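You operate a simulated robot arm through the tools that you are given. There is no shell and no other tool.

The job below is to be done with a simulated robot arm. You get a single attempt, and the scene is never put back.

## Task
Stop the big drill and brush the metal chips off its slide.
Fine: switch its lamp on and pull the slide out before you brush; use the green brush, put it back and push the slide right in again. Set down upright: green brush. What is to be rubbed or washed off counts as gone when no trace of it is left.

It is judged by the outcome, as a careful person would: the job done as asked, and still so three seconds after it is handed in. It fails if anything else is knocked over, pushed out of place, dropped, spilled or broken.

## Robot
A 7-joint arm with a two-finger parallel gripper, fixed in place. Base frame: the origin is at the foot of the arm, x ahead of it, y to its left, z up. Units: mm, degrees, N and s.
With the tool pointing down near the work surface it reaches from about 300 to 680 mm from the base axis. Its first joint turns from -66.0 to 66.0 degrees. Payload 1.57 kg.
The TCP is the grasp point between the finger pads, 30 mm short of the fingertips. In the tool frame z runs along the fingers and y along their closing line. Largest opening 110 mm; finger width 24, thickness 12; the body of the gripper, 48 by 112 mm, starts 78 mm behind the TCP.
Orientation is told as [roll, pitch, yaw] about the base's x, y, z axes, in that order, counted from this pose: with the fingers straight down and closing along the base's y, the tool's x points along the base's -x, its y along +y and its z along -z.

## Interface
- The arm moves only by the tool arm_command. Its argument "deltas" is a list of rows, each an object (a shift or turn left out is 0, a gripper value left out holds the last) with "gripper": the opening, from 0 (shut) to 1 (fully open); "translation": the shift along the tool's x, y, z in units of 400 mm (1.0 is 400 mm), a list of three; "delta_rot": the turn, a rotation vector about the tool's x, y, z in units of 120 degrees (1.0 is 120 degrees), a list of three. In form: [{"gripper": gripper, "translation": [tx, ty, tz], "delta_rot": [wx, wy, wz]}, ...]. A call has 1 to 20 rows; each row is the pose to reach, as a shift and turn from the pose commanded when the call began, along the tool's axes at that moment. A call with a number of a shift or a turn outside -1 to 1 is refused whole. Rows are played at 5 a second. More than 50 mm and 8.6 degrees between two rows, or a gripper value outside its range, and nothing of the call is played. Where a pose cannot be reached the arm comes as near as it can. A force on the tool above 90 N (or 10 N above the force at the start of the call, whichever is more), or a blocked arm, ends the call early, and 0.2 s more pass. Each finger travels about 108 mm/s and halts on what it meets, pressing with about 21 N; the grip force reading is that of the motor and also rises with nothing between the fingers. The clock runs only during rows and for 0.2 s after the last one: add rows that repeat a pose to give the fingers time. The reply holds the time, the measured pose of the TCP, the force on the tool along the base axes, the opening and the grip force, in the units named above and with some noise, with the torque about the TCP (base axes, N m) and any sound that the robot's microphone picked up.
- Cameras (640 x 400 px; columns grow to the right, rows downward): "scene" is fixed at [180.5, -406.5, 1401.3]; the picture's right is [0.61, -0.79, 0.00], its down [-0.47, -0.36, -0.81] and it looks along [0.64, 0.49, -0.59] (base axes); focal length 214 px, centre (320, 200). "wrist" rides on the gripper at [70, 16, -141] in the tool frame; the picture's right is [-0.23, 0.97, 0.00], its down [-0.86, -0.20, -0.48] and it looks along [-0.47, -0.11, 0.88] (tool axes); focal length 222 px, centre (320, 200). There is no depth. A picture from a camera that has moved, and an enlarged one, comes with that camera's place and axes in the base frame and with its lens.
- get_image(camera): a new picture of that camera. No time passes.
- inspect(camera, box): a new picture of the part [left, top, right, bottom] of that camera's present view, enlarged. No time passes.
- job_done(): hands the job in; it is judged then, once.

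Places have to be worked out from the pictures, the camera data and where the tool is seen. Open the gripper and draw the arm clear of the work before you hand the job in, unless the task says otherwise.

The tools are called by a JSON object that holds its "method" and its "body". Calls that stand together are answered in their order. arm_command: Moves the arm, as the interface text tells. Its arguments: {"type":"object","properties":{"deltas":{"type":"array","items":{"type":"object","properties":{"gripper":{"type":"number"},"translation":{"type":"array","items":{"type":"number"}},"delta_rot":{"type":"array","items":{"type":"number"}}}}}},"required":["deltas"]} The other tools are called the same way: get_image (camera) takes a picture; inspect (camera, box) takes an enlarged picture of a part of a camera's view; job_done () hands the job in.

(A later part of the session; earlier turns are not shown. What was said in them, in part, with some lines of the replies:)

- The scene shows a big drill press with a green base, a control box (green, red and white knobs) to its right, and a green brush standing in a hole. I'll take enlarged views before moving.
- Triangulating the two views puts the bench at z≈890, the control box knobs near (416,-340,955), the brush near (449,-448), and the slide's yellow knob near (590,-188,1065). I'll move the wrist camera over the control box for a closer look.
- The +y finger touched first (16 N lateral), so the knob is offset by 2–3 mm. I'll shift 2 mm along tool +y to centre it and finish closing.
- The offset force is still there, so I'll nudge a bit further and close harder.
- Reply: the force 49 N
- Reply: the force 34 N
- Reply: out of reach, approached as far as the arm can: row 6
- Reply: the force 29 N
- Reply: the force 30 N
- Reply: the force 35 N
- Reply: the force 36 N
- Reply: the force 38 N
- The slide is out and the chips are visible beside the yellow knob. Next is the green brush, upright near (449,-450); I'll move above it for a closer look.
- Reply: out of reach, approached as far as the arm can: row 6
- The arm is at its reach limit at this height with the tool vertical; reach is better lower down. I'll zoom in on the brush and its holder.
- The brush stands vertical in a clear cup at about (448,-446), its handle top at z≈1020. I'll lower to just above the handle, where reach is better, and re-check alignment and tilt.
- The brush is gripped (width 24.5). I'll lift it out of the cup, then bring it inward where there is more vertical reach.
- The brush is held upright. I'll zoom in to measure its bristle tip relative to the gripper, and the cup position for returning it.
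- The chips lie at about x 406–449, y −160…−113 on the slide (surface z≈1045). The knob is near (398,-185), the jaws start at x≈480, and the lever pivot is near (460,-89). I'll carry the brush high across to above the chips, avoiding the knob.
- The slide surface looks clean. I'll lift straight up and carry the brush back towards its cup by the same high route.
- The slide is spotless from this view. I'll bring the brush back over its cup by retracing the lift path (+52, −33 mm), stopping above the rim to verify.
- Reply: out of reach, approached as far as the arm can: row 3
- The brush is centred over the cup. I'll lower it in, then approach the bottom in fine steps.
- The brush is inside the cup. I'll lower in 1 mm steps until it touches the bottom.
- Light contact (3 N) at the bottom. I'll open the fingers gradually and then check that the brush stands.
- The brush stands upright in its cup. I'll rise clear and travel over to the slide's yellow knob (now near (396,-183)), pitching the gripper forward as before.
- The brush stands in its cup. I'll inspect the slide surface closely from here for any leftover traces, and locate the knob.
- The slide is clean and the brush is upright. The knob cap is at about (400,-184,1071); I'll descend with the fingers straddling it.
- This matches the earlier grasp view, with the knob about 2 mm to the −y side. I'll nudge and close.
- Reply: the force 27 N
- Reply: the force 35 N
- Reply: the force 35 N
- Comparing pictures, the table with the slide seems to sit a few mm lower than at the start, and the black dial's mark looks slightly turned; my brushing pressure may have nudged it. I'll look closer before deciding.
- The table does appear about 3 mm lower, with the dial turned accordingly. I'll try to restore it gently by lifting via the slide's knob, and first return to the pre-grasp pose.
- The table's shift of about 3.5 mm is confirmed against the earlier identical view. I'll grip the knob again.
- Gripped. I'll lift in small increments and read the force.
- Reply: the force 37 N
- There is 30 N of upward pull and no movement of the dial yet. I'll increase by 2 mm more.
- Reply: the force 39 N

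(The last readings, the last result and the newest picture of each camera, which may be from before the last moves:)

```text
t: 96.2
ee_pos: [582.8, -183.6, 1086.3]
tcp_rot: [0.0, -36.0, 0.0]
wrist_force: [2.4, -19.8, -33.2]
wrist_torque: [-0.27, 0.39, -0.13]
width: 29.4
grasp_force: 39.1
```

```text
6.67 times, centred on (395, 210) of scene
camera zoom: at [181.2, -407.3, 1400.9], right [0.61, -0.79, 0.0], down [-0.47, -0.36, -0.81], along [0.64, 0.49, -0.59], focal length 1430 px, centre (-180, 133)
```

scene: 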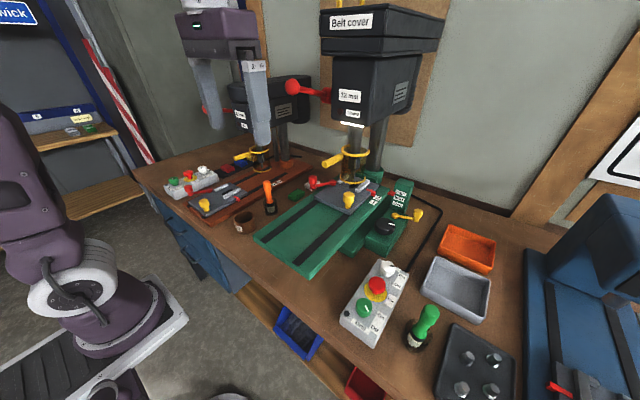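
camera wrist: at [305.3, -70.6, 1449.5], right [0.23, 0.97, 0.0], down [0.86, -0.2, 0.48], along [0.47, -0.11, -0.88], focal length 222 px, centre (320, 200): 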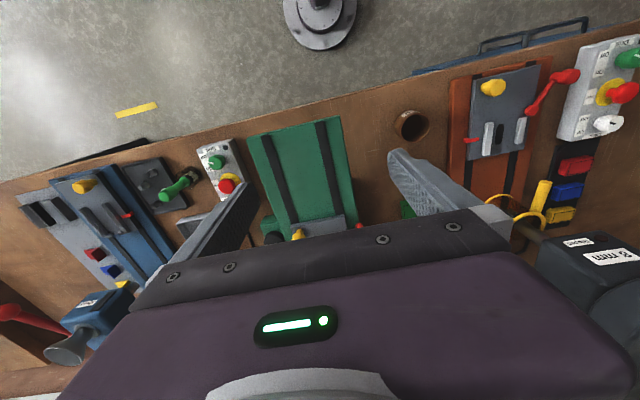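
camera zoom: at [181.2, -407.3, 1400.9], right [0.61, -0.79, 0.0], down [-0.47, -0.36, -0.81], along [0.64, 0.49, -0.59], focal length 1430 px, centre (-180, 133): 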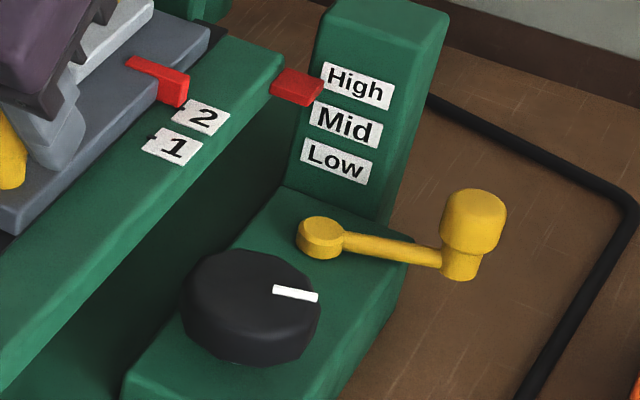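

The pads seem to slip at about 33 N. I'll zoom tightly on the dial and pointer to see whether the table responded at all.

{"method": "inspect", "body": {"camera": "scene", "box": [384, 212, 412, 236]}}

{"method": "inspect", "body": {"camera": "scene", "box": [366, 184, 406, 212]}}

```text
16.00 times, centred on (398, 224) of scene
camera zoom: at [181.2, -407.3, 1400.9], right [0.61, -0.79, 0.0], down [-0.47, -0.36, -0.81], along [0.64, 0.49, -0.59], focal length 3432 px, centre (-928, -184)
```

zoom: 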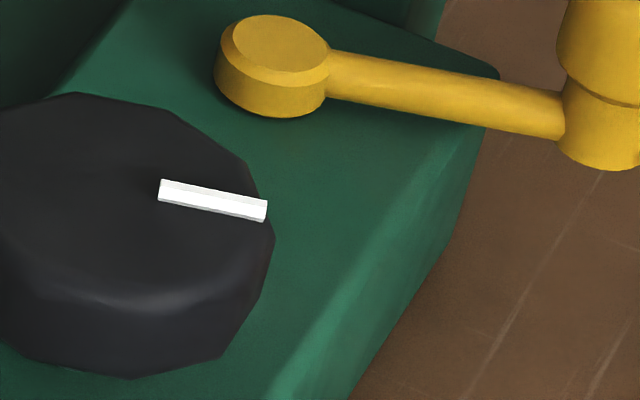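

```text
14.29 times, centred on (386, 198) of scene
camera zoom: at [181.2, -407.3, 1400.9], right [0.61, -0.79, 0.0], down [-0.47, -0.36, -0.81], along [0.64, 0.49, -0.59], focal length 3064 px, centre (-623, 229)
```

zoom: 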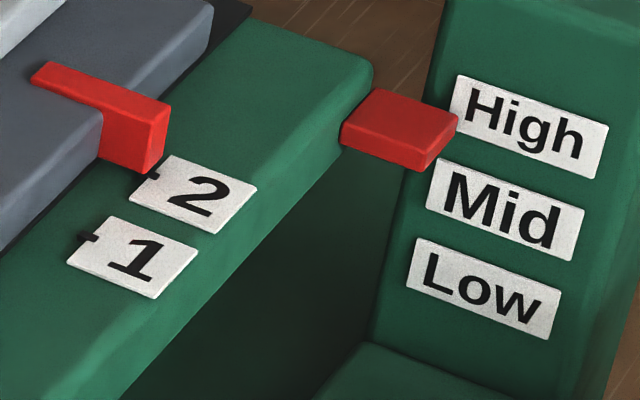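

This zoom is precise enough as a gauge. I'll hold the upward pull for about 3 s and compare.

{"method": "arm_command", "body": {"deltas": [{"translation": [0, 0, 0]}, {"translation": [0, 0, 0]}, {"translation": [0, 0, 0]}, {"translation": [0, 0, 0]}, {"translation": [0, 0, 0]}, {"translation": [0, 0, 0]}, {"translation": [0, 0, 0]}, {"translation": [0, 0, 0]}, {"translation": [0, 0, 0]}, {"translation": [0, 0, 0]}, {"translation": [0, 0, 0]}, {"translation": [0, 0, 0]}, {"translation": [0, 0, 0]}, {"translation": [0, 0, 0]}]}}

{"method": "inspect", "body": {"camera": "scene", "box": [384, 212, 412, 236]}}

{"method": "inspect", "body": {"camera": "scene", "box": [366, 184, 406, 212]}}

```text
t: 99.2
ee_pos: [583.7, -183.8, 1083.7]
tcp_rot: [0.1, -36.0, 0.0]
wrist_force: [3.6, -17.0, -25.1]
wrist_torque: [-0.29, 0.14, -0.12]
width: 29.5
grasp_force: 38.8
```

```text
16.00 times, centred on (398, 224) of scene
camera zoom: at [181.1, -407.2, 1401.0], right [0.61, -0.79, 0.0], down [-0.47, -0.36, -0.81], along [0.64, 0.49, -0.59], focal length 3432 px, centre (-928, -184)
```

zoom: 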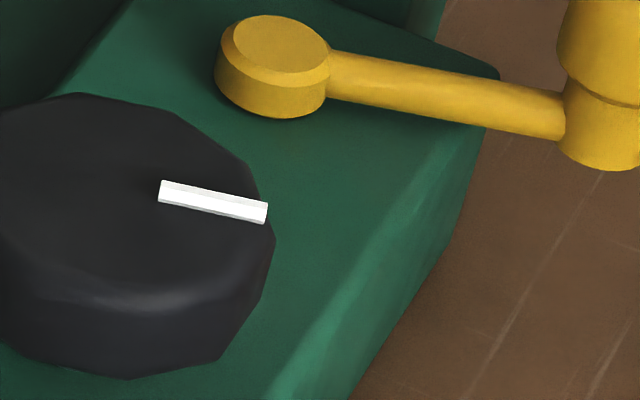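

```text
14.29 times, centred on (386, 198) of scene
camera zoom: at [181.1, -407.2, 1401.0], right [0.61, -0.79, 0.0], down [-0.47, -0.36, -0.81], along [0.64, 0.49, -0.59], focal length 3064 px, centre (-623, 229)
```

zoom: 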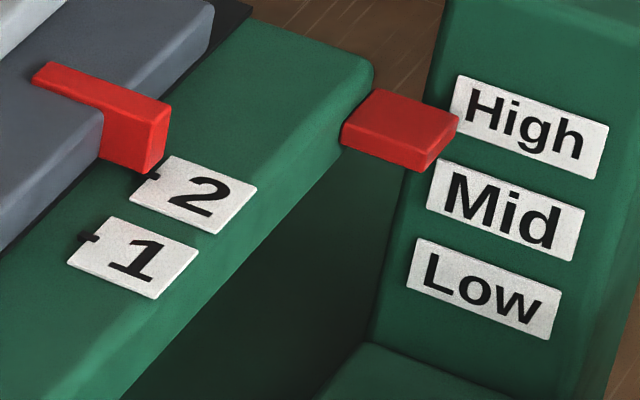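

Under the sustained pull the dial crept slightly back towards its original angle. I'll keep a steady upward pull, raising the command slowly, and monitor.

{"method": "arm_command", "body": {"deltas": [{"translation": [-0.001, 0, -0.0014]}, {"translation": [-0.0015, 0, -0.0021]}, {"translation": [-0.002, 0, -0.0028]}, {"translation": [-0.0022, 0, -0.0031]}, {"translation": [-0.0024, 0, -0.0034]}, {"translation": [-0.0026, 0, -0.0037]}, {"translation": [-0.0028, 0, -0.004]}, {"translation": [-0.003, 0, -0.0043]}, {"translation": [-0.0032, 0, -0.0046]}, {"translation": [-0.0034, 0, -0.0049]}, {"translation": [-0.0036, 0, -0.0052]}, {"translation": [-0.0038, 0, -0.0055]}, {"translation": [-0.004, 0, -0.0058]}, {"translation": [-0.0042, 0, -0.0061]}, {"translation": [-0.0044, 0, -0.0064]}, {"translation": [-0.0046, 0, -0.0067]}, {"translation": [-0.0048, 0, -0.007]}, {"translation": [-0.005, 0, -0.0073]}, {"translation": [-0.0052, 0, -0.0076]}, {"translation": [-0.0054, 0, -0.0079]}]}}

{"method": "inspect", "body": {"camera": "scene", "box": [384, 212, 412, 236]}}

{"method": "inspect", "body": {"camera": "scene", "box": [366, 184, 406, 212]}}

{"method": "inspect", "body": {"camera": "wrist", "box": [200, 80, 440, 240]}}

```text
t: 103.4
ee_pos: [581.4, -183.1, 1088.0]
tcp_rot: [0.0, -36.0, -0.1]
wrist_force: [2.5, -22.1, -26.2]
wrist_torque: [-0.47, 0.56, -0.17]
width: 29.3
grasp_force: 39.1
```

```text
16.00 times, centred on (398, 224) of scene
camera zoom: at [181.0, -407.4, 1401.0], right [0.61, -0.79, 0.0], down [-0.47, -0.36, -0.81], along [0.64, 0.49, -0.59], focal length 3432 px, centre (-928, -184)
```

zoom: 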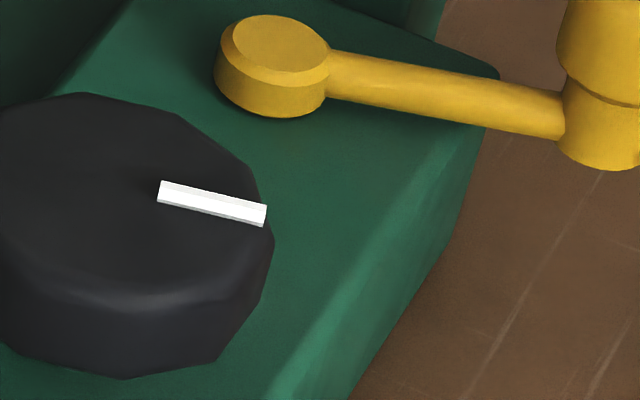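

```text
14.29 times, centred on (386, 198) of scene
camera zoom: at [181.0, -407.4, 1401.0], right [0.61, -0.79, 0.0], down [-0.47, -0.36, -0.81], along [0.64, 0.49, -0.59], focal length 3064 px, centre (-623, 229)
```

zoom: 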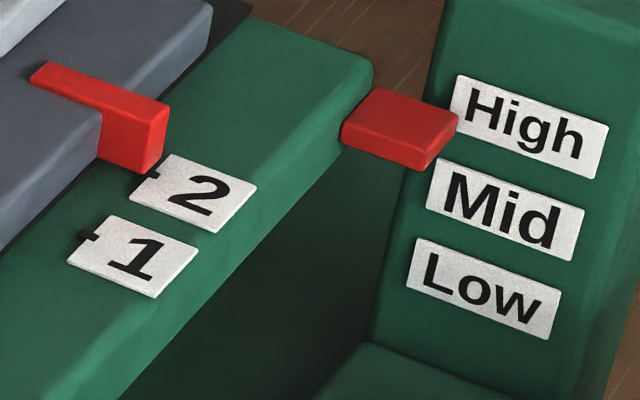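

```text
2.50 times, centred on (320, 160) of wrist
camera zoom: at [442.1, -167.6, 1162.3], right [0.19, 0.97, 0.13], down [0.41, -0.2, 0.89], along [0.89, -0.11, -0.44], focal length 555 px, centre (320, 300)
```

zoom: 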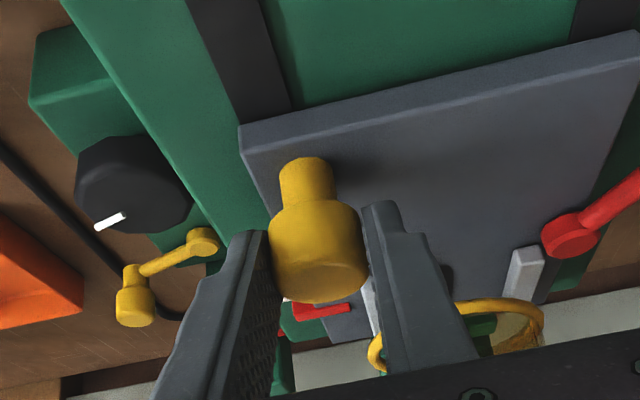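

The dial is gradually returning (slope 11°→13° against about 27° originally). The fingers have slid up the cap, so I'll re-grip lower and keep pulling.

{"method": "arm_command", "body": {"deltas": [{"gripper": 0.4}, {"translation": [0.0147, 0, 0.0202], "gripper": 0.4}, {"translation": [0.0147, 0, 0.0202], "gripper": 0.4}, {"translation": [0.0147, 0, 0.0202], "gripper": 0.05}, {"translation": [0.0147, 0, 0.0202], "gripper": 0.05}, {"translation": [0.0118, 0, 0.0162]}, {"translation": [0.0103, 0, 0.0141]}, {"translation": [0.01, 0, 0.0137]}, {"translation": [0.0096, 0, 0.0131]}, {"translation": [0.0096, 0, 0.0131]}, {"translation": [0.0096, 0, 0.0131]}, {"translation": [0.0092, 0, 0.0126]}, {"translation": [0.0092, 0, 0.0126]}, {"translation": [0.0092, 0, 0.0126]}, {"translation": [0.0088, 0, 0.0121]}, {"translation": [0.0088, 0, 0.0121]}, {"translation": [0.0088, 0, 0.0121]}, {"translation": [0.0085, 0, 0.0116]}, {"translation": [0.0085, 0, 0.0116]}, {"translation": [0.0085, 0, 0.0116]}]}}

{"method": "inspect", "body": {"camera": "scene", "box": [384, 212, 412, 236]}}

{"method": "inspect", "body": {"camera": "wrist", "box": [200, 80, 440, 240]}}

```text
t: 107.6
ee_pos: [582.3, -184.8, 1082.7]
tcp_rot: [0.0, -35.9, 0.0]
wrist_force: [1.8, -15.8, -34.4]
wrist_torque: [-0.16, 0.34, -0.12]
width: 29.2
grasp_force: 38.6
```

```text
16.00 times, centred on (398, 224) of scene
camera zoom: at [181.1, -407.2, 1401.0], right [0.61, -0.79, 0.0], down [-0.47, -0.36, -0.81], along [0.64, 0.49, -0.59], focal length 3432 px, centre (-928, -184)
```

zoom: 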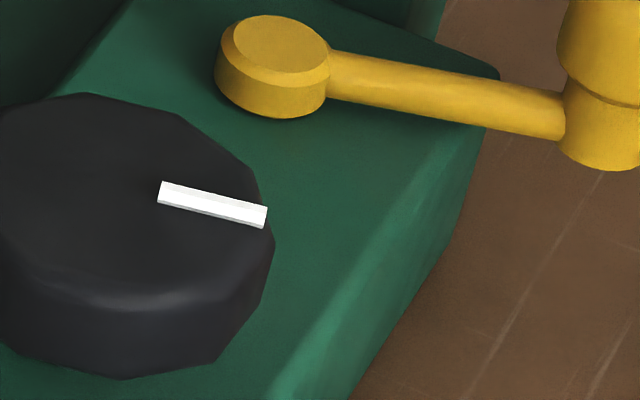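

```text
2.50 times, centred on (320, 160) of wrist
camera zoom: at [442.5, -168.0, 1156.7], right [0.18, 0.97, 0.13], down [0.41, -0.2, 0.89], along [0.89, -0.11, -0.44], focal length 555 px, centre (320, 300)
```

zoom: 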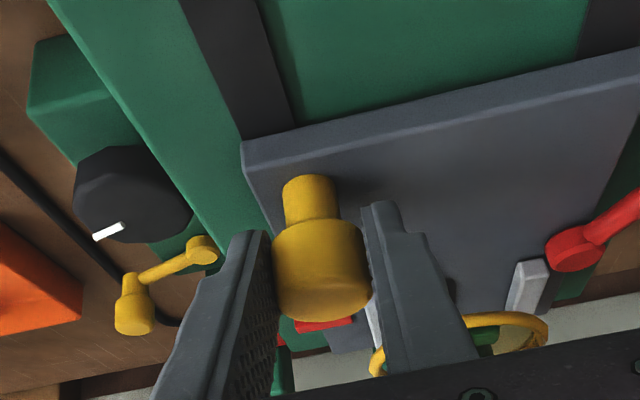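

It's holding at 34 N without slipping and the dial continues to return. I'll continue the pull.

{"method": "arm_command", "body": {"deltas": [{"translation": [-0.0004, 0, -0.0006]}, {"translation": [-0.0008, 0, -0.0011]}, {"translation": [-0.0008, 0, -0.0011]}, {"translation": [-0.0008, 0, -0.0011]}, {"translation": [-0.0008, 0, -0.0011]}, {"translation": [-0.0012, 0, -0.0016]}, {"translation": [-0.0012, 0, -0.0016]}, {"translation": [-0.0012, 0, -0.0016]}, {"translation": [-0.0012, 0, -0.0016]}, {"translation": [-0.0012, 0, -0.0016]}, {"translation": [-0.0015, 0, -0.002]}, {"translation": [-0.0015, 0, -0.002]}, {"translation": [-0.0015, 0, -0.002]}, {"translation": [-0.0015, 0, -0.002]}, {"translation": [-0.0015, 0, -0.002]}, {"translation": [-0.0018, 0, -0.0025]}, {"translation": [-0.0018, 0, -0.0025]}, {"translation": [-0.0018, 0, -0.0025]}, {"translation": [-0.0018, 0, -0.0025]}, {"translation": [-0.0018, 0, -0.0025]}]}}

{"method": "inspect", "body": {"camera": "scene", "box": [384, 212, 412, 236]}}

```text
t: 111.8
ee_pos: [581.2, -184.4, 1082.3]
tcp_rot: [-0.1, -35.9, -0.1]
wrist_force: [3.5, -20.3, -25.4]
wrist_torque: [-0.27, 0.05, -0.18]
width: 29.6
grasp_force: 39.3
```

```text
16.00 times, centred on (398, 224) of scene
camera zoom: at [181.0, -407.3, 1401.0], right [0.61, -0.79, 0.0], down [-0.47, -0.36, -0.81], along [0.64, 0.49, -0.59], focal length 3432 px, centre (-928, -184)
```

zoom: 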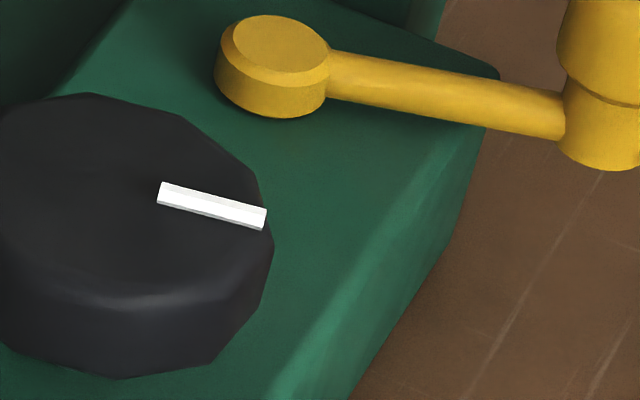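

Steady progress (14.8°). Continuing the same gentle pull.

{"method": "arm_command", "body": {"deltas": [{"translation": [-0.0006, 0, -0.0008]}, {"translation": [-0.001, 0, -0.0014]}, {"translation": [-0.0012, 0, -0.0016]}, {"translation": [-0.0014, 0, -0.0019]}, {"translation": [-0.0016, 0, -0.0022]}, {"translation": [-0.0016, 0, -0.0022]}, {"translation": [-0.0018, 0, -0.0025]}, {"translation": [-0.0018, 0, -0.0025]}, {"translation": [-0.002, 0, -0.0028]}, {"translation": [-0.002, 0, -0.0028]}, {"translation": [-0.0022, 0, -0.003]}, {"translation": [-0.0022, 0, -0.003]}, {"translation": [-0.0024, 0, -0.0033]}, {"translation": [-0.0024, 0, -0.0033]}, {"translation": [-0.0026, 0, -0.0036]}, {"translation": [-0.0026, 0, -0.0036]}, {"translation": [-0.0028, 0, -0.0039]}, {"translation": [-0.0028, 0, -0.0039]}, {"translation": [-0.003, 0, -0.0041]}, {"translation": [-0.003, 0, -0.0041]}]}}

{"method": "inspect", "body": {"camera": "scene", "box": [384, 212, 412, 236]}}

{"method": "inspect", "body": {"camera": "scene", "box": [366, 184, 406, 212]}}

```text
t: 116.0
ee_pos: [581.6, -184.4, 1086.1]
tcp_rot: [0.0, -35.8, -0.1]
wrist_force: [-0.4, -20.0, -25.1]
wrist_torque: [-0.31, 0.26, -0.22]
width: 29.2
grasp_force: 38.9
```

```text
16.00 times, centred on (398, 224) of scene
camera zoom: at [180.9, -407.3, 1401.0], right [0.61, -0.79, 0.0], down [-0.47, -0.36, -0.81], along [0.64, 0.49, -0.59], focal length 3432 px, centre (-928, -184)
```

zoom: 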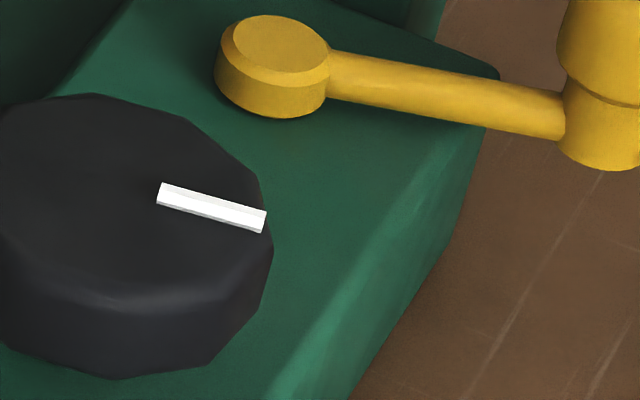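

```text
14.29 times, centred on (386, 198) of scene
camera zoom: at [180.9, -407.3, 1401.0], right [0.61, -0.79, 0.0], down [-0.47, -0.36, -0.81], along [0.64, 0.49, -0.59], focal length 3064 px, centre (-623, 229)
```

zoom: 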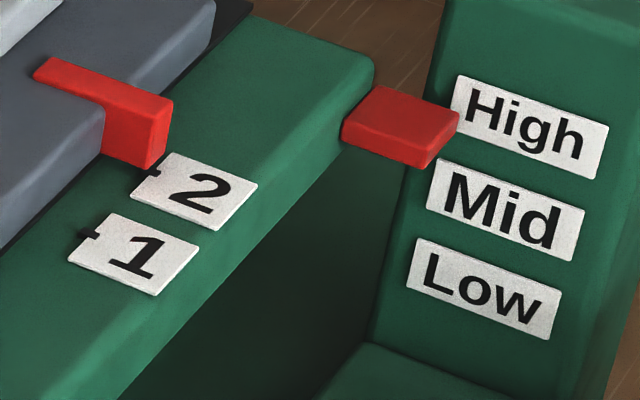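

The table is rising and the dial is at about 16°. I'll re-grip lower on the cap and continue pulling.

{"method": "arm_command", "body": {"deltas": [{"gripper": 0.4}, {"translation": [0.0125, 0, 0.0172], "gripper": 0.4}, {"translation": [0.0125, 0, 0.0172], "gripper": 0.4}, {"translation": [0.0125, 0, 0.0172], "gripper": 0.05}, {"translation": [0.0125, 0, 0.0172], "gripper": 0.05}, {"translation": [0.0096, 0, 0.0132]}, {"translation": [0.0074, 0, 0.0101]}, {"translation": [0.0066, 0, 0.0091]}, {"translation": [0.0066, 0, 0.0091]}, {"translation": [0.0062, 0, 0.0086]}, {"translation": [0.0062, 0, 0.0086]}, {"translation": [0.006, 0, 0.0083]}, {"translation": [0.006, 0, 0.0083]}, {"translation": [0.0058, 0, 0.008]}, {"translation": [0.0058, 0, 0.008]}, {"translation": [0.0056, 0, 0.0077]}, {"translation": [0.0056, 0, 0.0077]}, {"translation": [0.0054, 0, 0.0074]}, {"translation": [0.0054, 0, 0.0074]}, {"translation": [0.0052, 0, 0.0071]}]}}

{"method": "inspect", "body": {"camera": "scene", "box": [384, 212, 412, 236]}}

{"method": "inspect", "body": {"camera": "wrist", "box": [200, 80, 440, 240]}}

```text
t: 120.2
ee_pos: [581.6, -183.7, 1082.0]
tcp_rot: [0.0, -35.8, -0.1]
wrist_force: [2.4, -22.0, -34.3]
wrist_torque: [-0.18, 0.3, -0.19]
width: 29.4
grasp_force: 39.0
```

```text
16.00 times, centred on (398, 224) of scene
camera zoom: at [181.2, -407.4, 1400.9], right [0.61, -0.79, 0.0], down [-0.47, -0.36, -0.81], along [0.64, 0.49, -0.59], focal length 3432 px, centre (-928, -184)
```

zoom: 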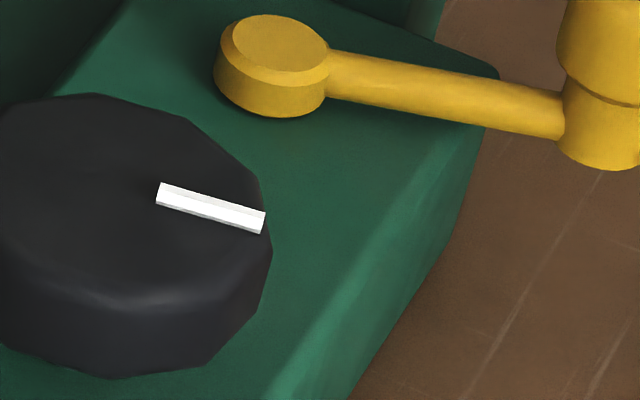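

```text
2.50 times, centred on (320, 160) of wrist
camera zoom: at [442.4, -167.7, 1155.8], right [0.19, 0.97, 0.13], down [0.41, -0.2, 0.89], along [0.89, -0.11, -0.44], focal length 555 px, centre (320, 300)
```

zoom: 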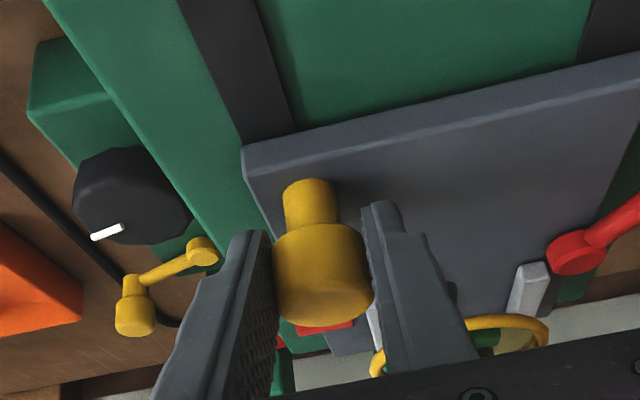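

About a third of the way; my target is a dial slope of about 24°. Continuing.

{"method": "arm_command", "body": {"deltas": [{"translation": [-0.0004, 0, -0.0006]}, {"translation": [-0.0008, 0, -0.0011]}, {"translation": [-0.001, 0, -0.0014]}, {"translation": [-0.0012, 0, -0.0016]}, {"translation": [-0.0014, 0, -0.0019]}, {"translation": [-0.0014, 0, -0.0019]}, {"translation": [-0.0016, 0, -0.0022]}, {"translation": [-0.0016, 0, -0.0022]}, {"translation": [-0.0018, 0, -0.0025]}, {"translation": [-0.0018, 0, -0.0025]}, {"translation": [-0.002, 0, -0.0028]}, {"translation": [-0.002, 0, -0.0028]}, {"translation": [-0.0022, 0, -0.003]}, {"translation": [-0.0022, 0, -0.003]}, {"translation": [-0.0024, 0, -0.0033]}, {"translation": [-0.0024, 0, -0.0033]}, {"translation": [-0.0026, 0, -0.0036]}, {"translation": [-0.0026, 0, -0.0036]}, {"translation": [-0.0028, 0, -0.0039]}, {"translation": [-0.0028, 0, -0.0039]}]}}

{"method": "inspect", "body": {"camera": "scene", "box": [384, 212, 412, 236]}}

```text
t: 124.4
ee_pos: [582.6, -183.9, 1083.8]
tcp_rot: [0.1, -35.8, -0.1]
wrist_force: [-0.2, -18.6, -31.9]
wrist_torque: [-0.21, 0.41, -0.17]
width: 29.2
grasp_force: 38.7
```

```text
16.00 times, centred on (398, 224) of scene
camera zoom: at [181.0, -407.3, 1401.0], right [0.61, -0.79, 0.0], down [-0.47, -0.36, -0.81], along [0.64, 0.49, -0.59], focal length 3432 px, centre (-928, -184)
```

zoom: 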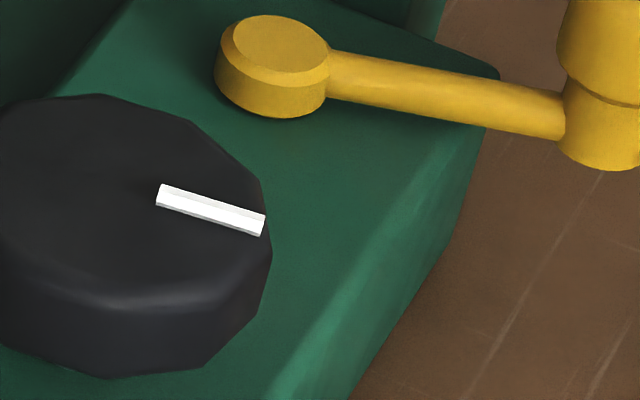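

17.4° now. Continuing.

{"method": "arm_command", "body": {"deltas": [{"translation": [-0.0004, 0, -0.0006]}, {"translation": [-0.0008, 0, -0.0011]}, {"translation": [-0.001, 0, -0.0014]}, {"translation": [-0.0012, 0, -0.0016]}, {"translation": [-0.0014, 0, -0.0019]}, {"translation": [-0.0014, 0, -0.0019]}, {"translation": [-0.0016, 0, -0.0022]}, {"translation": [-0.0016, 0, -0.0022]}, {"translation": [-0.0018, 0, -0.0025]}, {"translation": [-0.0018, 0, -0.0025]}, {"translation": [-0.002, 0, -0.0028]}, {"translation": [-0.002, 0, -0.0028]}, {"translation": [-0.0022, 0, -0.003]}, {"translation": [-0.0022, 0, -0.003]}, {"translation": [-0.0024, 0, -0.0033]}, {"translation": [-0.0024, 0, -0.0033]}, {"translation": [-0.0026, 0, -0.0036]}, {"translation": [-0.0026, 0, -0.0036]}, {"translation": [-0.0028, 0, -0.0039]}, {"translation": [-0.0028, 0, -0.0039]}]}}

{"method": "inspect", "body": {"camera": "scene", "box": [384, 212, 412, 236]}}

```text
t: 128.6
ee_pos: [581.4, -184.6, 1086.3]
tcp_rot: [0.0, -36.0, 0.0]
wrist_force: [0.5, -20.5, -24.0]
wrist_torque: [-0.38, 0.33, -0.09]
width: 29.4
grasp_force: 39.0
```

```text
16.00 times, centred on (398, 224) of scene
camera zoom: at [180.9, -407.3, 1401.0], right [0.61, -0.79, 0.0], down [-0.47, -0.36, -0.81], along [0.64, 0.49, -0.59], focal length 3432 px, centre (-928, -184)
```

zoom: 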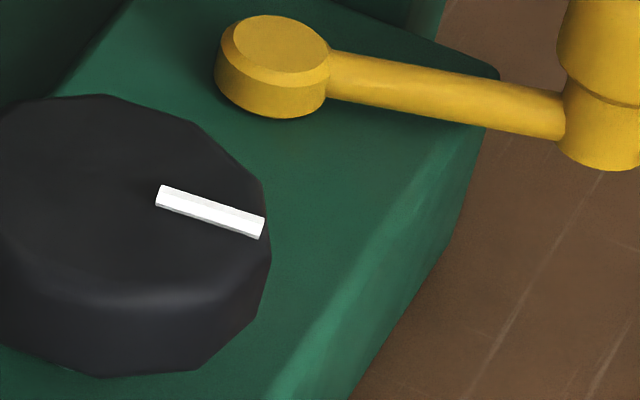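

About 18.3° now. I'll re-grip lower and continue.

{"method": "arm_command", "body": {"deltas": [{"gripper": 0.4}, {"translation": [0.0115, 0, 0.0158], "gripper": 0.4}, {"translation": [0.0115, 0, 0.0158], "gripper": 0.4}, {"translation": [0.0115, 0, 0.0158], "gripper": 0.05}, {"translation": [0.0115, 0, 0.0158], "gripper": 0.05}, {"translation": [0.0086, 0, 0.0118]}, {"translation": [0.0064, 0, 0.0087]}, {"translation": [0.0056, 0, 0.0077]}, {"translation": [0.0056, 0, 0.0077]}, {"translation": [0.0052, 0, 0.0072]}, {"translation": [0.0052, 0, 0.0072]}, {"translation": [0.005, 0, 0.0069]}, {"translation": [0.005, 0, 0.0069]}, {"translation": [0.0048, 0, 0.0066]}, {"translation": [0.0048, 0, 0.0066]}, {"translation": [0.0046, 0, 0.0063]}, {"translation": [0.0046, 0, 0.0063]}, {"translation": [0.0044, 0, 0.006]}, {"translation": [0.0044, 0, 0.006]}, {"translation": [0.0042, 0, 0.0057]}]}}

{"method": "inspect", "body": {"camera": "scene", "box": [384, 212, 412, 236]}}

{"method": "inspect", "body": {"camera": "wrist", "box": [200, 80, 440, 240]}}

```text
t: 132.8
ee_pos: [582.1, -184.8, 1083.9]
tcp_rot: [-0.1, -36.0, 0.0]
wrist_force: [3.6, -30.0, -29.0]
wrist_torque: [-0.37, -0.01, -0.27]
width: 29.3
grasp_force: 38.9
```

```text
16.00 times, centred on (398, 224) of scene
camera zoom: at [181.1, -407.6, 1400.9], right [0.61, -0.79, 0.0], down [-0.47, -0.36, -0.81], along [0.64, 0.49, -0.59], focal length 3432 px, centre (-928, -184)
```

zoom: 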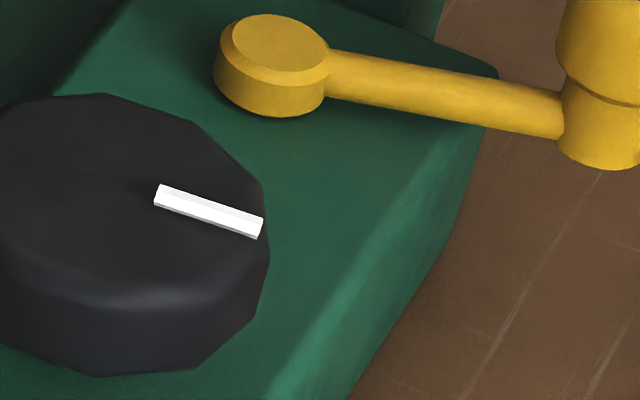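

```text
2.50 times, centred on (320, 160) of wrist
camera zoom: at [442.1, -167.4, 1157.0], right [0.19, 0.97, 0.13], down [0.41, -0.2, 0.89], along [0.89, -0.11, -0.44], focal length 555 px, centre (320, 300)
```

zoom: 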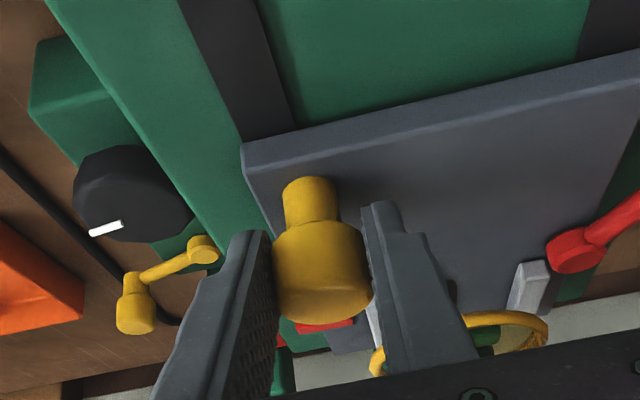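

The wrist view also shows the dial approaching its original angle. I'll keep going, easing the side load slightly.

{"method": "arm_command", "body": {"deltas": [{"translation": [-0.0004, -0.002, -0.0006]}, {"translation": [-0.0008, -0.003, -0.0011]}, {"translation": [-0.001, -0.003, -0.0014]}, {"translation": [-0.0012, -0.003, -0.0016]}, {"translation": [-0.0014, -0.003, -0.0019]}, {"translation": [-0.0014, -0.003, -0.0019]}, {"translation": [-0.0016, -0.003, -0.0022]}, {"translation": [-0.0016, -0.003, -0.0022]}, {"translation": [-0.0018, -0.003, -0.0025]}, {"translation": [-0.0018, -0.003, -0.0025]}, {"translation": [-0.002, -0.003, -0.0028]}, {"translation": [-0.002, -0.003, -0.0028]}, {"translation": [-0.0022, -0.003, -0.003]}, {"translation": [-0.0022, -0.003, -0.003]}, {"translation": [-0.0024, -0.003, -0.0033]}, {"translation": [-0.0024, -0.003, -0.0033]}, {"translation": [-0.0026, -0.003, -0.0036]}, {"translation": [-0.0026, -0.003, -0.0036]}, {"translation": [-0.0028, -0.003, -0.0039]}, {"translation": [-0.0028, -0.003, -0.0039]}]}}

{"method": "inspect", "body": {"camera": "scene", "box": [384, 212, 412, 236]}}

{"method": "inspect", "body": {"camera": "scene", "box": [300, 150, 400, 230]}}

```text
t: 137.0
ee_pos: [582.4, -184.1, 1084.8]
tcp_rot: [0.1, -35.9, 0.0]
wrist_force: [0.7, -5.5, -33.3]
wrist_torque: [-0.04, 0.3, -0.02]
width: 29.4
grasp_force: 38.9
```

```text
16.00 times, centred on (398, 224) of scene
camera zoom: at [181.1, -406.9, 1401.1], right [0.61, -0.79, 0.0], down [-0.47, -0.36, -0.81], along [0.64, 0.49, -0.59], focal length 3432 px, centre (-928, -184)
```

zoom: 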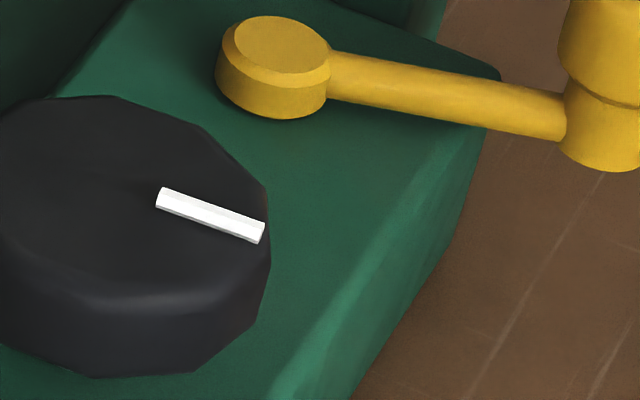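

```text
5.00 times, centred on (350, 190) of scene
camera zoom: at [181.1, -406.9, 1401.1], right [0.61, -0.79, 0.0], down [-0.47, -0.36, -0.81], along [0.64, 0.49, -0.59], focal length 1072 px, centre (170, 250)
```

zoom: 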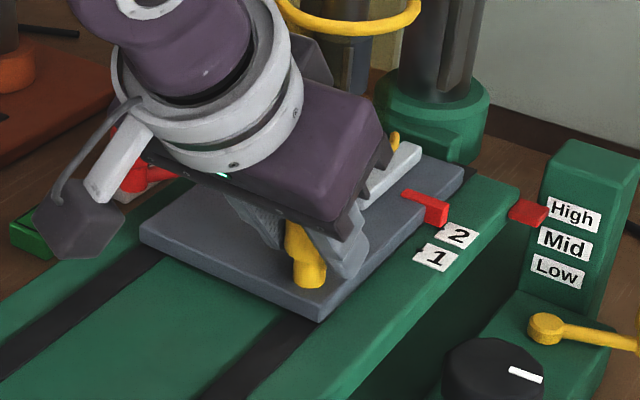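

The labels now sit almost exactly where they were (y 236/258), with the dial about 3° short. Two more gentle pulls.

{"method": "arm_command", "body": {"deltas": [{"translation": [-0.0004, 0, -0.0006]}, {"translation": [-0.0008, 0, -0.0011]}, {"translation": [-0.001, 0, -0.0014]}, {"translation": [-0.0012, 0, -0.0016]}, {"translation": [-0.0014, 0, -0.0019]}, {"translation": [-0.0014, 0, -0.0019]}, {"translation": [-0.0016, 0, -0.0022]}, {"translation": [-0.0016, 0, -0.0022]}, {"translation": [-0.0018, 0, -0.0025]}, {"translation": [-0.0018, 0, -0.0025]}, {"translation": [-0.002, 0, -0.0028]}, {"translation": [-0.002, 0, -0.0028]}, {"translation": [-0.0022, 0, -0.003]}, {"translation": [-0.0022, 0, -0.003]}, {"translation": [-0.0024, 0, -0.0033]}, {"translation": [-0.0024, 0, -0.0033]}, {"translation": [-0.0026, 0, -0.0036]}, {"translation": [-0.0026, 0, -0.0036]}, {"translation": [-0.0028, 0, -0.0039]}, {"translation": [-0.0028, 0, -0.0039]}]}}

{"method": "inspect", "body": {"camera": "scene", "box": [384, 212, 412, 236]}}

```text
t: 141.2
ee_pos: [581.8, -184.8, 1087.2]
tcp_rot: [0.1, -35.9, 0.0]
wrist_force: [-2.3, -4.0, -34.4]
wrist_torque: [-0.02, 0.38, -0.08]
width: 29.2
grasp_force: 39.3
```

```text
16.00 times, centred on (398, 224) of scene
camera zoom: at [181.0, -406.8, 1401.1], right [0.61, -0.79, 0.0], down [-0.47, -0.36, -0.81], along [0.64, 0.49, -0.59], focal length 3432 px, centre (-928, -184)
```

zoom: 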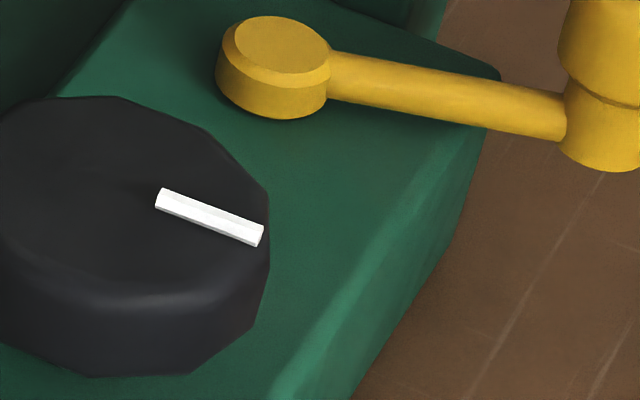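

21.3°. I'll open the fingers to unload and compare with the unloaded reference picture from before.

{"method": "arm_command", "body": {"deltas": [{"gripper": 0.55}, {"gripper": 0.55}, {"gripper": 0.55}]}}

{"method": "inspect", "body": {"camera": "scene", "box": [300, 150, 400, 230]}}

{"method": "inspect", "body": {"camera": "scene", "box": [290, 150, 430, 240]}}

{"method": "inspect", "body": {"camera": "scene", "box": [240, 140, 440, 280]}}

```text
t: 142.0
ee_pos: [583.6, -184.8, 1089.4]
tcp_rot: [0.0, -36.0, 0.0]
wrist_force: [-0.7, -0.2, -0.2]
wrist_torque: [0.0, -0.04, -0.02]
width: 60.5
grasp_force: 0.0
```

```text
5.00 times, centred on (350, 190) of scene
camera zoom: at [180.5, -406.5, 1401.3], right [0.61, -0.79, 0.0], down [-0.47, -0.36, -0.81], along [0.64, 0.49, -0.59], focal length 1072 px, centre (170, 250)
```

zoom: 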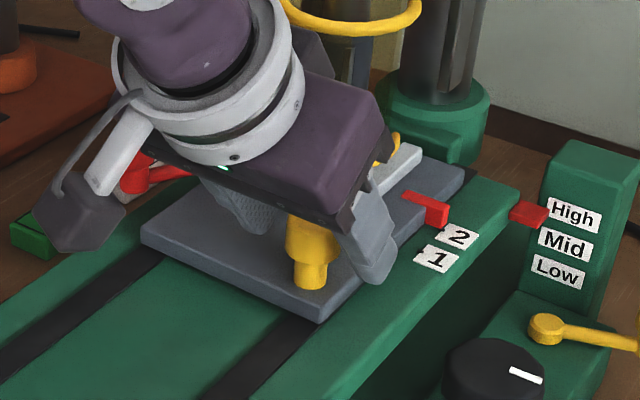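

```text
4.44 times, centred on (360, 195) of scene
camera zoom: at [180.5, -406.5, 1401.3], right [0.61, -0.79, 0.0], down [-0.47, -0.36, -0.81], along [0.64, 0.49, -0.59], focal length 953 px, centre (142, 222)
```

zoom: 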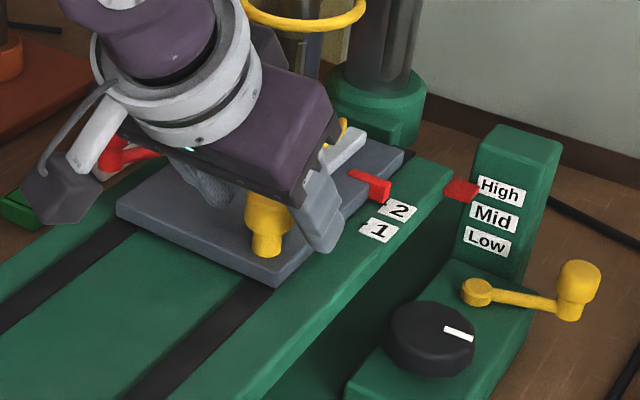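

```text
2.86 times, centred on (340, 210) of scene
camera zoom: at [180.5, -406.5, 1401.3], right [0.61, -0.79, 0.0], down [-0.47, -0.36, -0.81], along [0.64, 0.49, -0.59], focal length 613 px, centre (263, 171)
```

zoom: 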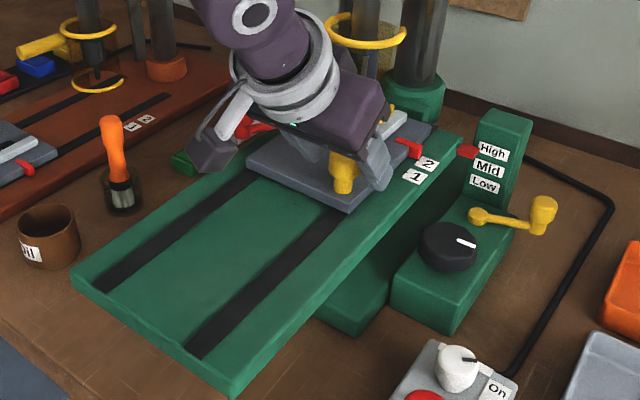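

About two-thirds recovered (dial mark at y≈333 against 335 originally, 329 at worst). I'll do one more re-grip and a few pulls to finish.

{"method": "arm_command", "body": {"deltas": [{"translation": [0.0118, 0, 0.0162], "gripper": 0.4}, {"translation": [0.0118, 0, 0.0162], "gripper": 0.05}, {"translation": [0.0118, 0, 0.0162], "gripper": 0.05}, {"translation": [0.0118, 0, 0.0162], "gripper": 0.05}, {"translation": [0.0089, 0, 0.0122]}, {"translation": [0.0067, 0, 0.0091]}, {"translation": [0.0059, 0, 0.0081]}, {"translation": [0.0057, 0, 0.0079]}, {"translation": [0.0055, 0, 0.0076]}, {"translation": [0.0055, 0, 0.0076]}, {"translation": [0.0053, 0, 0.0073]}, {"translation": [0.0053, 0, 0.0073]}, {"translation": [0.0051, 0, 0.007]}, {"translation": [0.0051, 0, 0.007]}, {"translation": [0.0049, 0, 0.0067]}, {"translation": [0.0049, 0, 0.0067]}, {"translation": [0.0047, 0, 0.0064]}, {"translation": [0.0047, 0, 0.0064]}, {"translation": [0.0045, 0, 0.0061]}, {"translation": [0.0045, 0, 0.0061]}]}}

{"method": "inspect", "body": {"camera": "scene", "box": [384, 212, 412, 236]}}

```text
t: 146.2
ee_pos: [581.8, -184.1, 1083.7]
tcp_rot: [0.1, -36.0, 0.0]
wrist_force: [3.9, 3.8, -29.3]
wrist_torque: [0.06, 0.41, 0.06]
width: 29.4
grasp_force: 39.0
```

```text
16.00 times, centred on (398, 224) of scene
camera zoom: at [181.1, -406.6, 1401.2], right [0.61, -0.79, 0.0], down [-0.47, -0.36, -0.81], along [0.64, 0.49, -0.59], focal length 3432 px, centre (-928, -184)
```

zoom: 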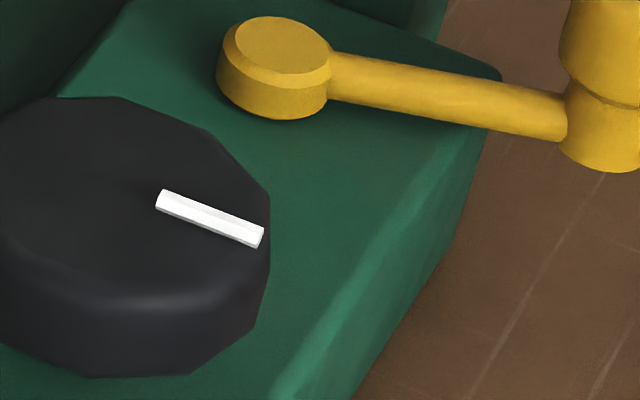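

About 22° now. Continuing.

{"method": "arm_command", "body": {"deltas": [{"translation": [-0.0006, 0, -0.0008]}, {"translation": [-0.001, 0, -0.0014]}, {"translation": [-0.0014, 0, -0.0019]}, {"translation": [-0.0016, 0, -0.0022]}, {"translation": [-0.0018, 0, -0.0025]}, {"translation": [-0.0018, 0, -0.0025]}, {"translation": [-0.002, 0, -0.0028]}, {"translation": [-0.002, 0, -0.0028]}, {"translation": [-0.0022, 0, -0.003]}, {"translation": [-0.0022, 0, -0.003]}, {"translation": [-0.0024, 0, -0.0033]}, {"translation": [-0.0024, 0, -0.0033]}, {"translation": [-0.0026, 0, -0.0036]}, {"translation": [-0.0026, 0, -0.0036]}, {"translation": [-0.0028, 0, -0.0039]}, {"translation": [-0.0028, 0, -0.0039]}, {"translation": [-0.003, 0, -0.0041]}, {"translation": [-0.003, 0, -0.0041]}, {"translation": [-0.0032, 0, -0.0044]}, {"translation": [-0.0032, 0, -0.0044]}]}}

{"method": "inspect", "body": {"camera": "scene", "box": [384, 212, 412, 236]}}

```text
t: 150.4
ee_pos: [582.7, -184.4, 1085.1]
tcp_rot: [0.0, -35.9, 0.1]
wrist_force: [-2.4, -0.5, -29.3]
wrist_torque: [-0.04, 0.62, 0.04]
width: 29.5
grasp_force: 39.3
```

```text
16.00 times, centred on (398, 224) of scene
camera zoom: at [181.0, -406.7, 1401.2], right [0.61, -0.79, 0.0], down [-0.47, -0.36, -0.81], along [0.64, 0.49, -0.59], focal length 3432 px, centre (-928, -184)
```

zoom: 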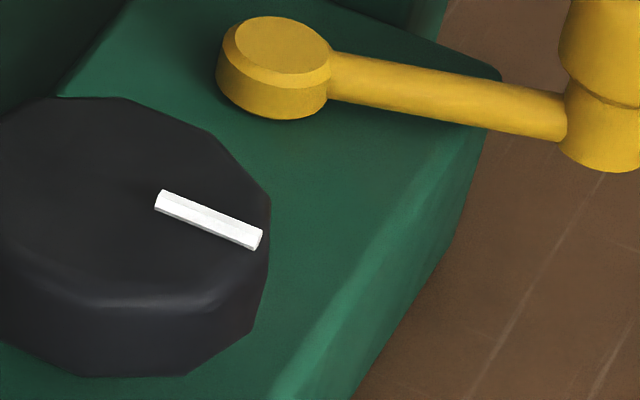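

22.9° now; two more pulls should bring it home.

{"method": "arm_command", "body": {"deltas": [{"translation": [-0.0006, 0, -0.0008]}, {"translation": [-0.001, 0, -0.0014]}, {"translation": [-0.0014, 0, -0.0019]}, {"translation": [-0.0016, 0, -0.0022]}, {"translation": [-0.0018, 0, -0.0025]}, {"translation": [-0.0018, 0, -0.0025]}, {"translation": [-0.002, 0, -0.0028]}, {"translation": [-0.002, 0, -0.0028]}, {"translation": [-0.0022, 0, -0.003]}, {"translation": [-0.0022, 0, -0.003]}, {"translation": [-0.0024, 0, -0.0033]}, {"translation": [-0.0024, 0, -0.0033]}, {"translation": [-0.0026, 0, -0.0036]}, {"translation": [-0.0026, 0, -0.0036]}, {"translation": [-0.0028, 0, -0.0039]}, {"translation": [-0.0028, 0, -0.0039]}, {"translation": [-0.003, 0, -0.0041]}, {"translation": [-0.003, 0, -0.0041]}, {"translation": [-0.0032, 0, -0.0044]}, {"translation": [-0.0032, 0, -0.0044]}]}}

{"method": "inspect", "body": {"camera": "scene", "box": [384, 212, 412, 236]}}

{"method": "inspect", "body": {"camera": "wrist", "box": [200, 80, 440, 240]}}

```text
t: 154.6
ee_pos: [582.0, -184.6, 1088.1]
tcp_rot: [0.1, -35.8, -0.1]
wrist_force: [0.7, 9.5, -30.2]
wrist_torque: [0.15, 0.19, 0.11]
width: 29.5
grasp_force: 39.5
```

```text
16.00 times, centred on (398, 224) of scene
camera zoom: at [181.1, -406.4, 1401.3], right [0.61, -0.79, 0.0], down [-0.47, -0.36, -0.81], along [0.64, 0.49, -0.59], focal length 3432 px, centre (-928, -184)
```

zoom: 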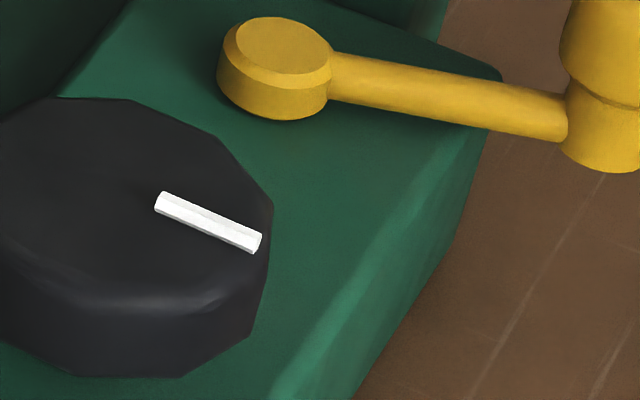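

```text
2.50 times, centred on (320, 160) of wrist
camera zoom: at [442.5, -168.2, 1162.6], right [0.18, 0.97, 0.13], down [0.41, -0.2, 0.89], along [0.89, -0.11, -0.44], focal length 555 px, centre (320, 300)
```

zoom: 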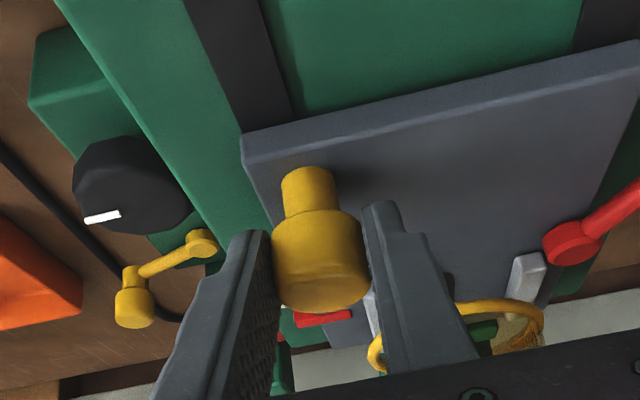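

The dial is back to roughly its original angle in both views. I'll take off the upward load, give the slide one short push inward to be sure it's seated, then release and withdraw.

{"method": "arm_command", "body": {"deltas": [{"translation": [0.0044, 0, 0.0061]}, {"translation": [0.0004, 0, 0.0091]}, {"translation": [-0.0037, 0, 0.012]}, {"translation": [-0.0037, 0, 0.012]}, {"translation": [0.0044, 0, 0.0061], "gripper": 0.55}, {"translation": [0.0044, 0, 0.0061], "gripper": 0.55}]}}

{"method": "inspect", "body": {"camera": "scene", "box": [290, 150, 430, 240]}}

{"method": "inspect", "body": {"camera": "scene", "box": [366, 184, 406, 212]}}

```text
t: 156.0
ee_pos: [581.7, -183.5, 1086.4]
tcp_rot: [-0.1, -36.1, -0.1]
wrist_force: [0.6, 0.3, 0.9]
wrist_torque: [0.0, 0.04, -0.01]
width: 60.5
grasp_force: 0.0
```

```text
4.44 times, centred on (360, 195) of scene
camera zoom: at [180.5, -406.5, 1401.3], right [0.61, -0.79, 0.0], down [-0.47, -0.36, -0.81], along [0.64, 0.49, -0.59], focal length 953 px, centre (142, 222)
```

zoom: 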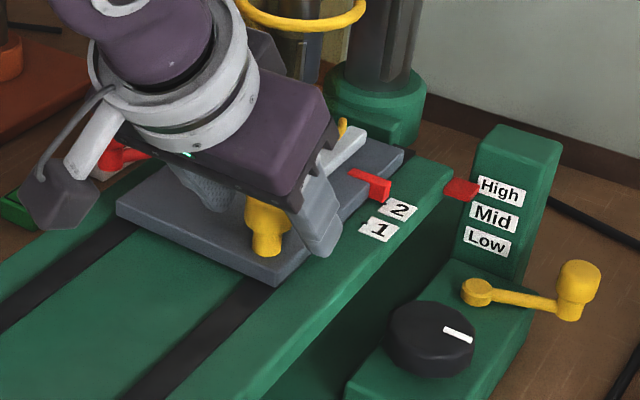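

```text
14.29 times, centred on (386, 198) of scene
camera zoom: at [180.5, -406.5, 1401.3], right [0.61, -0.79, 0.0], down [-0.47, -0.36, -0.81], along [0.64, 0.49, -0.59], focal length 3064 px, centre (-623, 229)
```

zoom: 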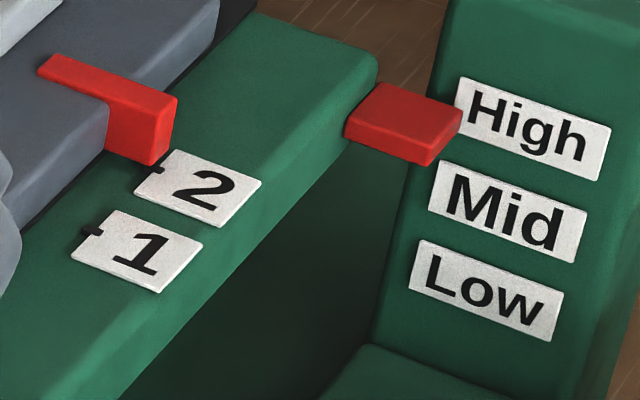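

The labels and dial mark now coincide with the original picture. I'll withdraw the arm and straighten it.

{"method": "arm_command", "body": {"deltas": [{"translation": [0, 0, -0.06]}, {"translation": [0, 0, -0.13]}, {"translation": [0, 0, -0.2]}, {"translation": [0.05, 0, -0.28]}, {"translation": [0.1, 0, -0.36]}, {"translation": [0.15, 0, -0.44]}, {"translation": [0.139, 0.03, -0.506], "delta_rot": [0, 0.06, 0]}, {"translation": [0.128, 0.09, -0.572], "delta_rot": [0, 0.12, 0]}, {"translation": [0.117, 0.15, -0.638], "delta_rot": [0, 0.18, 0]}, {"translation": [0.106, 0.2, -0.705], "delta_rot": [0, 0.24, 0]}, {"translation": [0.095, 0.25, -0.771], "delta_rot": [0, 0.3, 0], "gripper": 1}, {"translation": [0.095, 0.25, -0.771], "delta_rot": [0, 0.3, 0]}, {"translation": [0.095, 0.25, -0.771], "delta_rot": [0, 0.3, 0]}]}}

{"method": "get_image", "body": {"camera": "scene"}}

{"method": "inspect", "body": {"camera": "scene", "box": [310, 160, 390, 220]}}

{"method": "inspect", "body": {"camera": "scene", "box": [320, 240, 480, 360]}}

{"method": "inspect", "body": {"camera": "scene", "box": [290, 150, 430, 240]}}

```text
t: 158.8
ee_pos: [368.7, -83.2, 1315.8]
tcp_rot: [0.0, 0.1, 0.0]
wrist_force: [0.0, 0.1, -0.1]
wrist_torque: [0.0, -0.01, 0.0]
width: 110.0
grasp_force: 0.0
```

```text
taken
```

scene: 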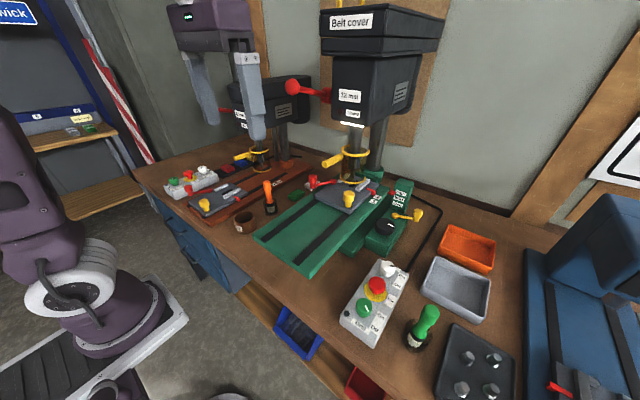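

```text
6.67 times, centred on (350, 190) of scene
camera zoom: at [180.5, -406.5, 1401.3], right [0.61, -0.79, 0.0], down [-0.47, -0.36, -0.81], along [0.64, 0.49, -0.59], focal length 1430 px, centre (120, 267)
```

zoom: 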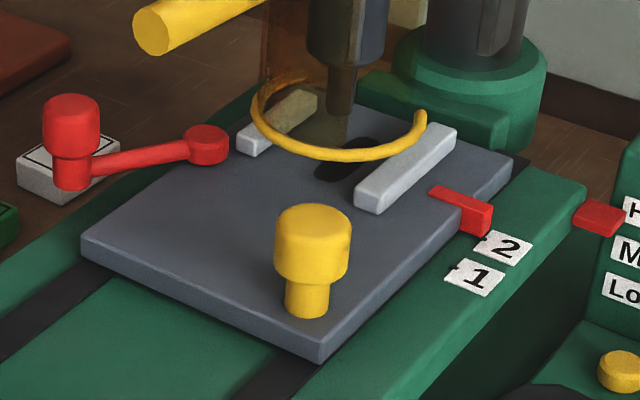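

```text
3.33 times, centred on (400, 300) of scene
camera zoom: at [180.5, -406.5, 1401.3], right [0.61, -0.79, 0.0], down [-0.47, -0.36, -0.81], along [0.64, 0.49, -0.59], focal length 715 px, centre (53, -133)
```

zoom: 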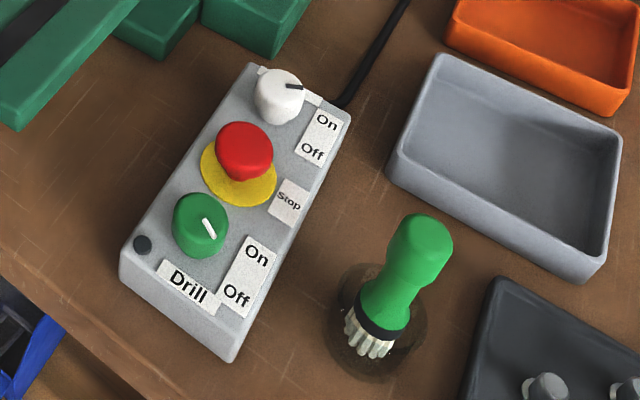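

```text
4.44 times, centred on (360, 195) of scene
camera zoom: at [180.5, -406.5, 1401.3], right [0.61, -0.79, 0.0], down [-0.47, -0.36, -0.81], along [0.64, 0.49, -0.59], focal length 953 px, centre (142, 222)
```

zoom: 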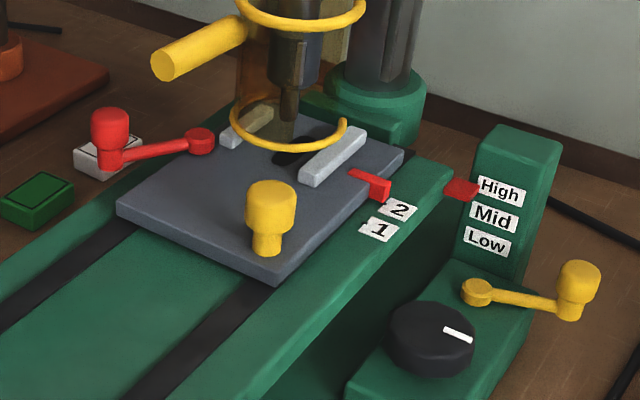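

All checks pass:
- The drill is off, with the knob at Off and its indicator dark, and the lamp is on.
- The slide is clean and fully in at "2", and the table is back at its original height.
- The green brush stands upright in its cup, and the arm is clear with the gripper open.

I'm handing the job in.

{"method": "job_done", "body": {}}

```text
The job is handed in.
```

The big drill is stopped and the metal chips are brushed off its slide, with no trace visible in the last pictures.

- **Drill:** I turned the green Drill knob to Off, and its indicator light went out. I did not use the red Stop button.
- **Lamp:** The lamp knob is at On, and the light is showing under the drill head.
- **Slide:** I pulled it out to its stop, brushed it with the green brush, then pushed it back in until it would go no further. The pointer is at "2", as it was at the start.
- **Green brush:** It is back in its cup, standing upright.

**Table height:** Pressing with the brush lowered the drill's table by about 3 mm and turned its black dial slightly. I raised it again by pulling gently upward on the slide's yellow knob until the dial and table matched the pictures from the start. I judged the match by eye, so it could still be off by a fraction of a millimetre.

The gripper is open and the arm is clear of the work.
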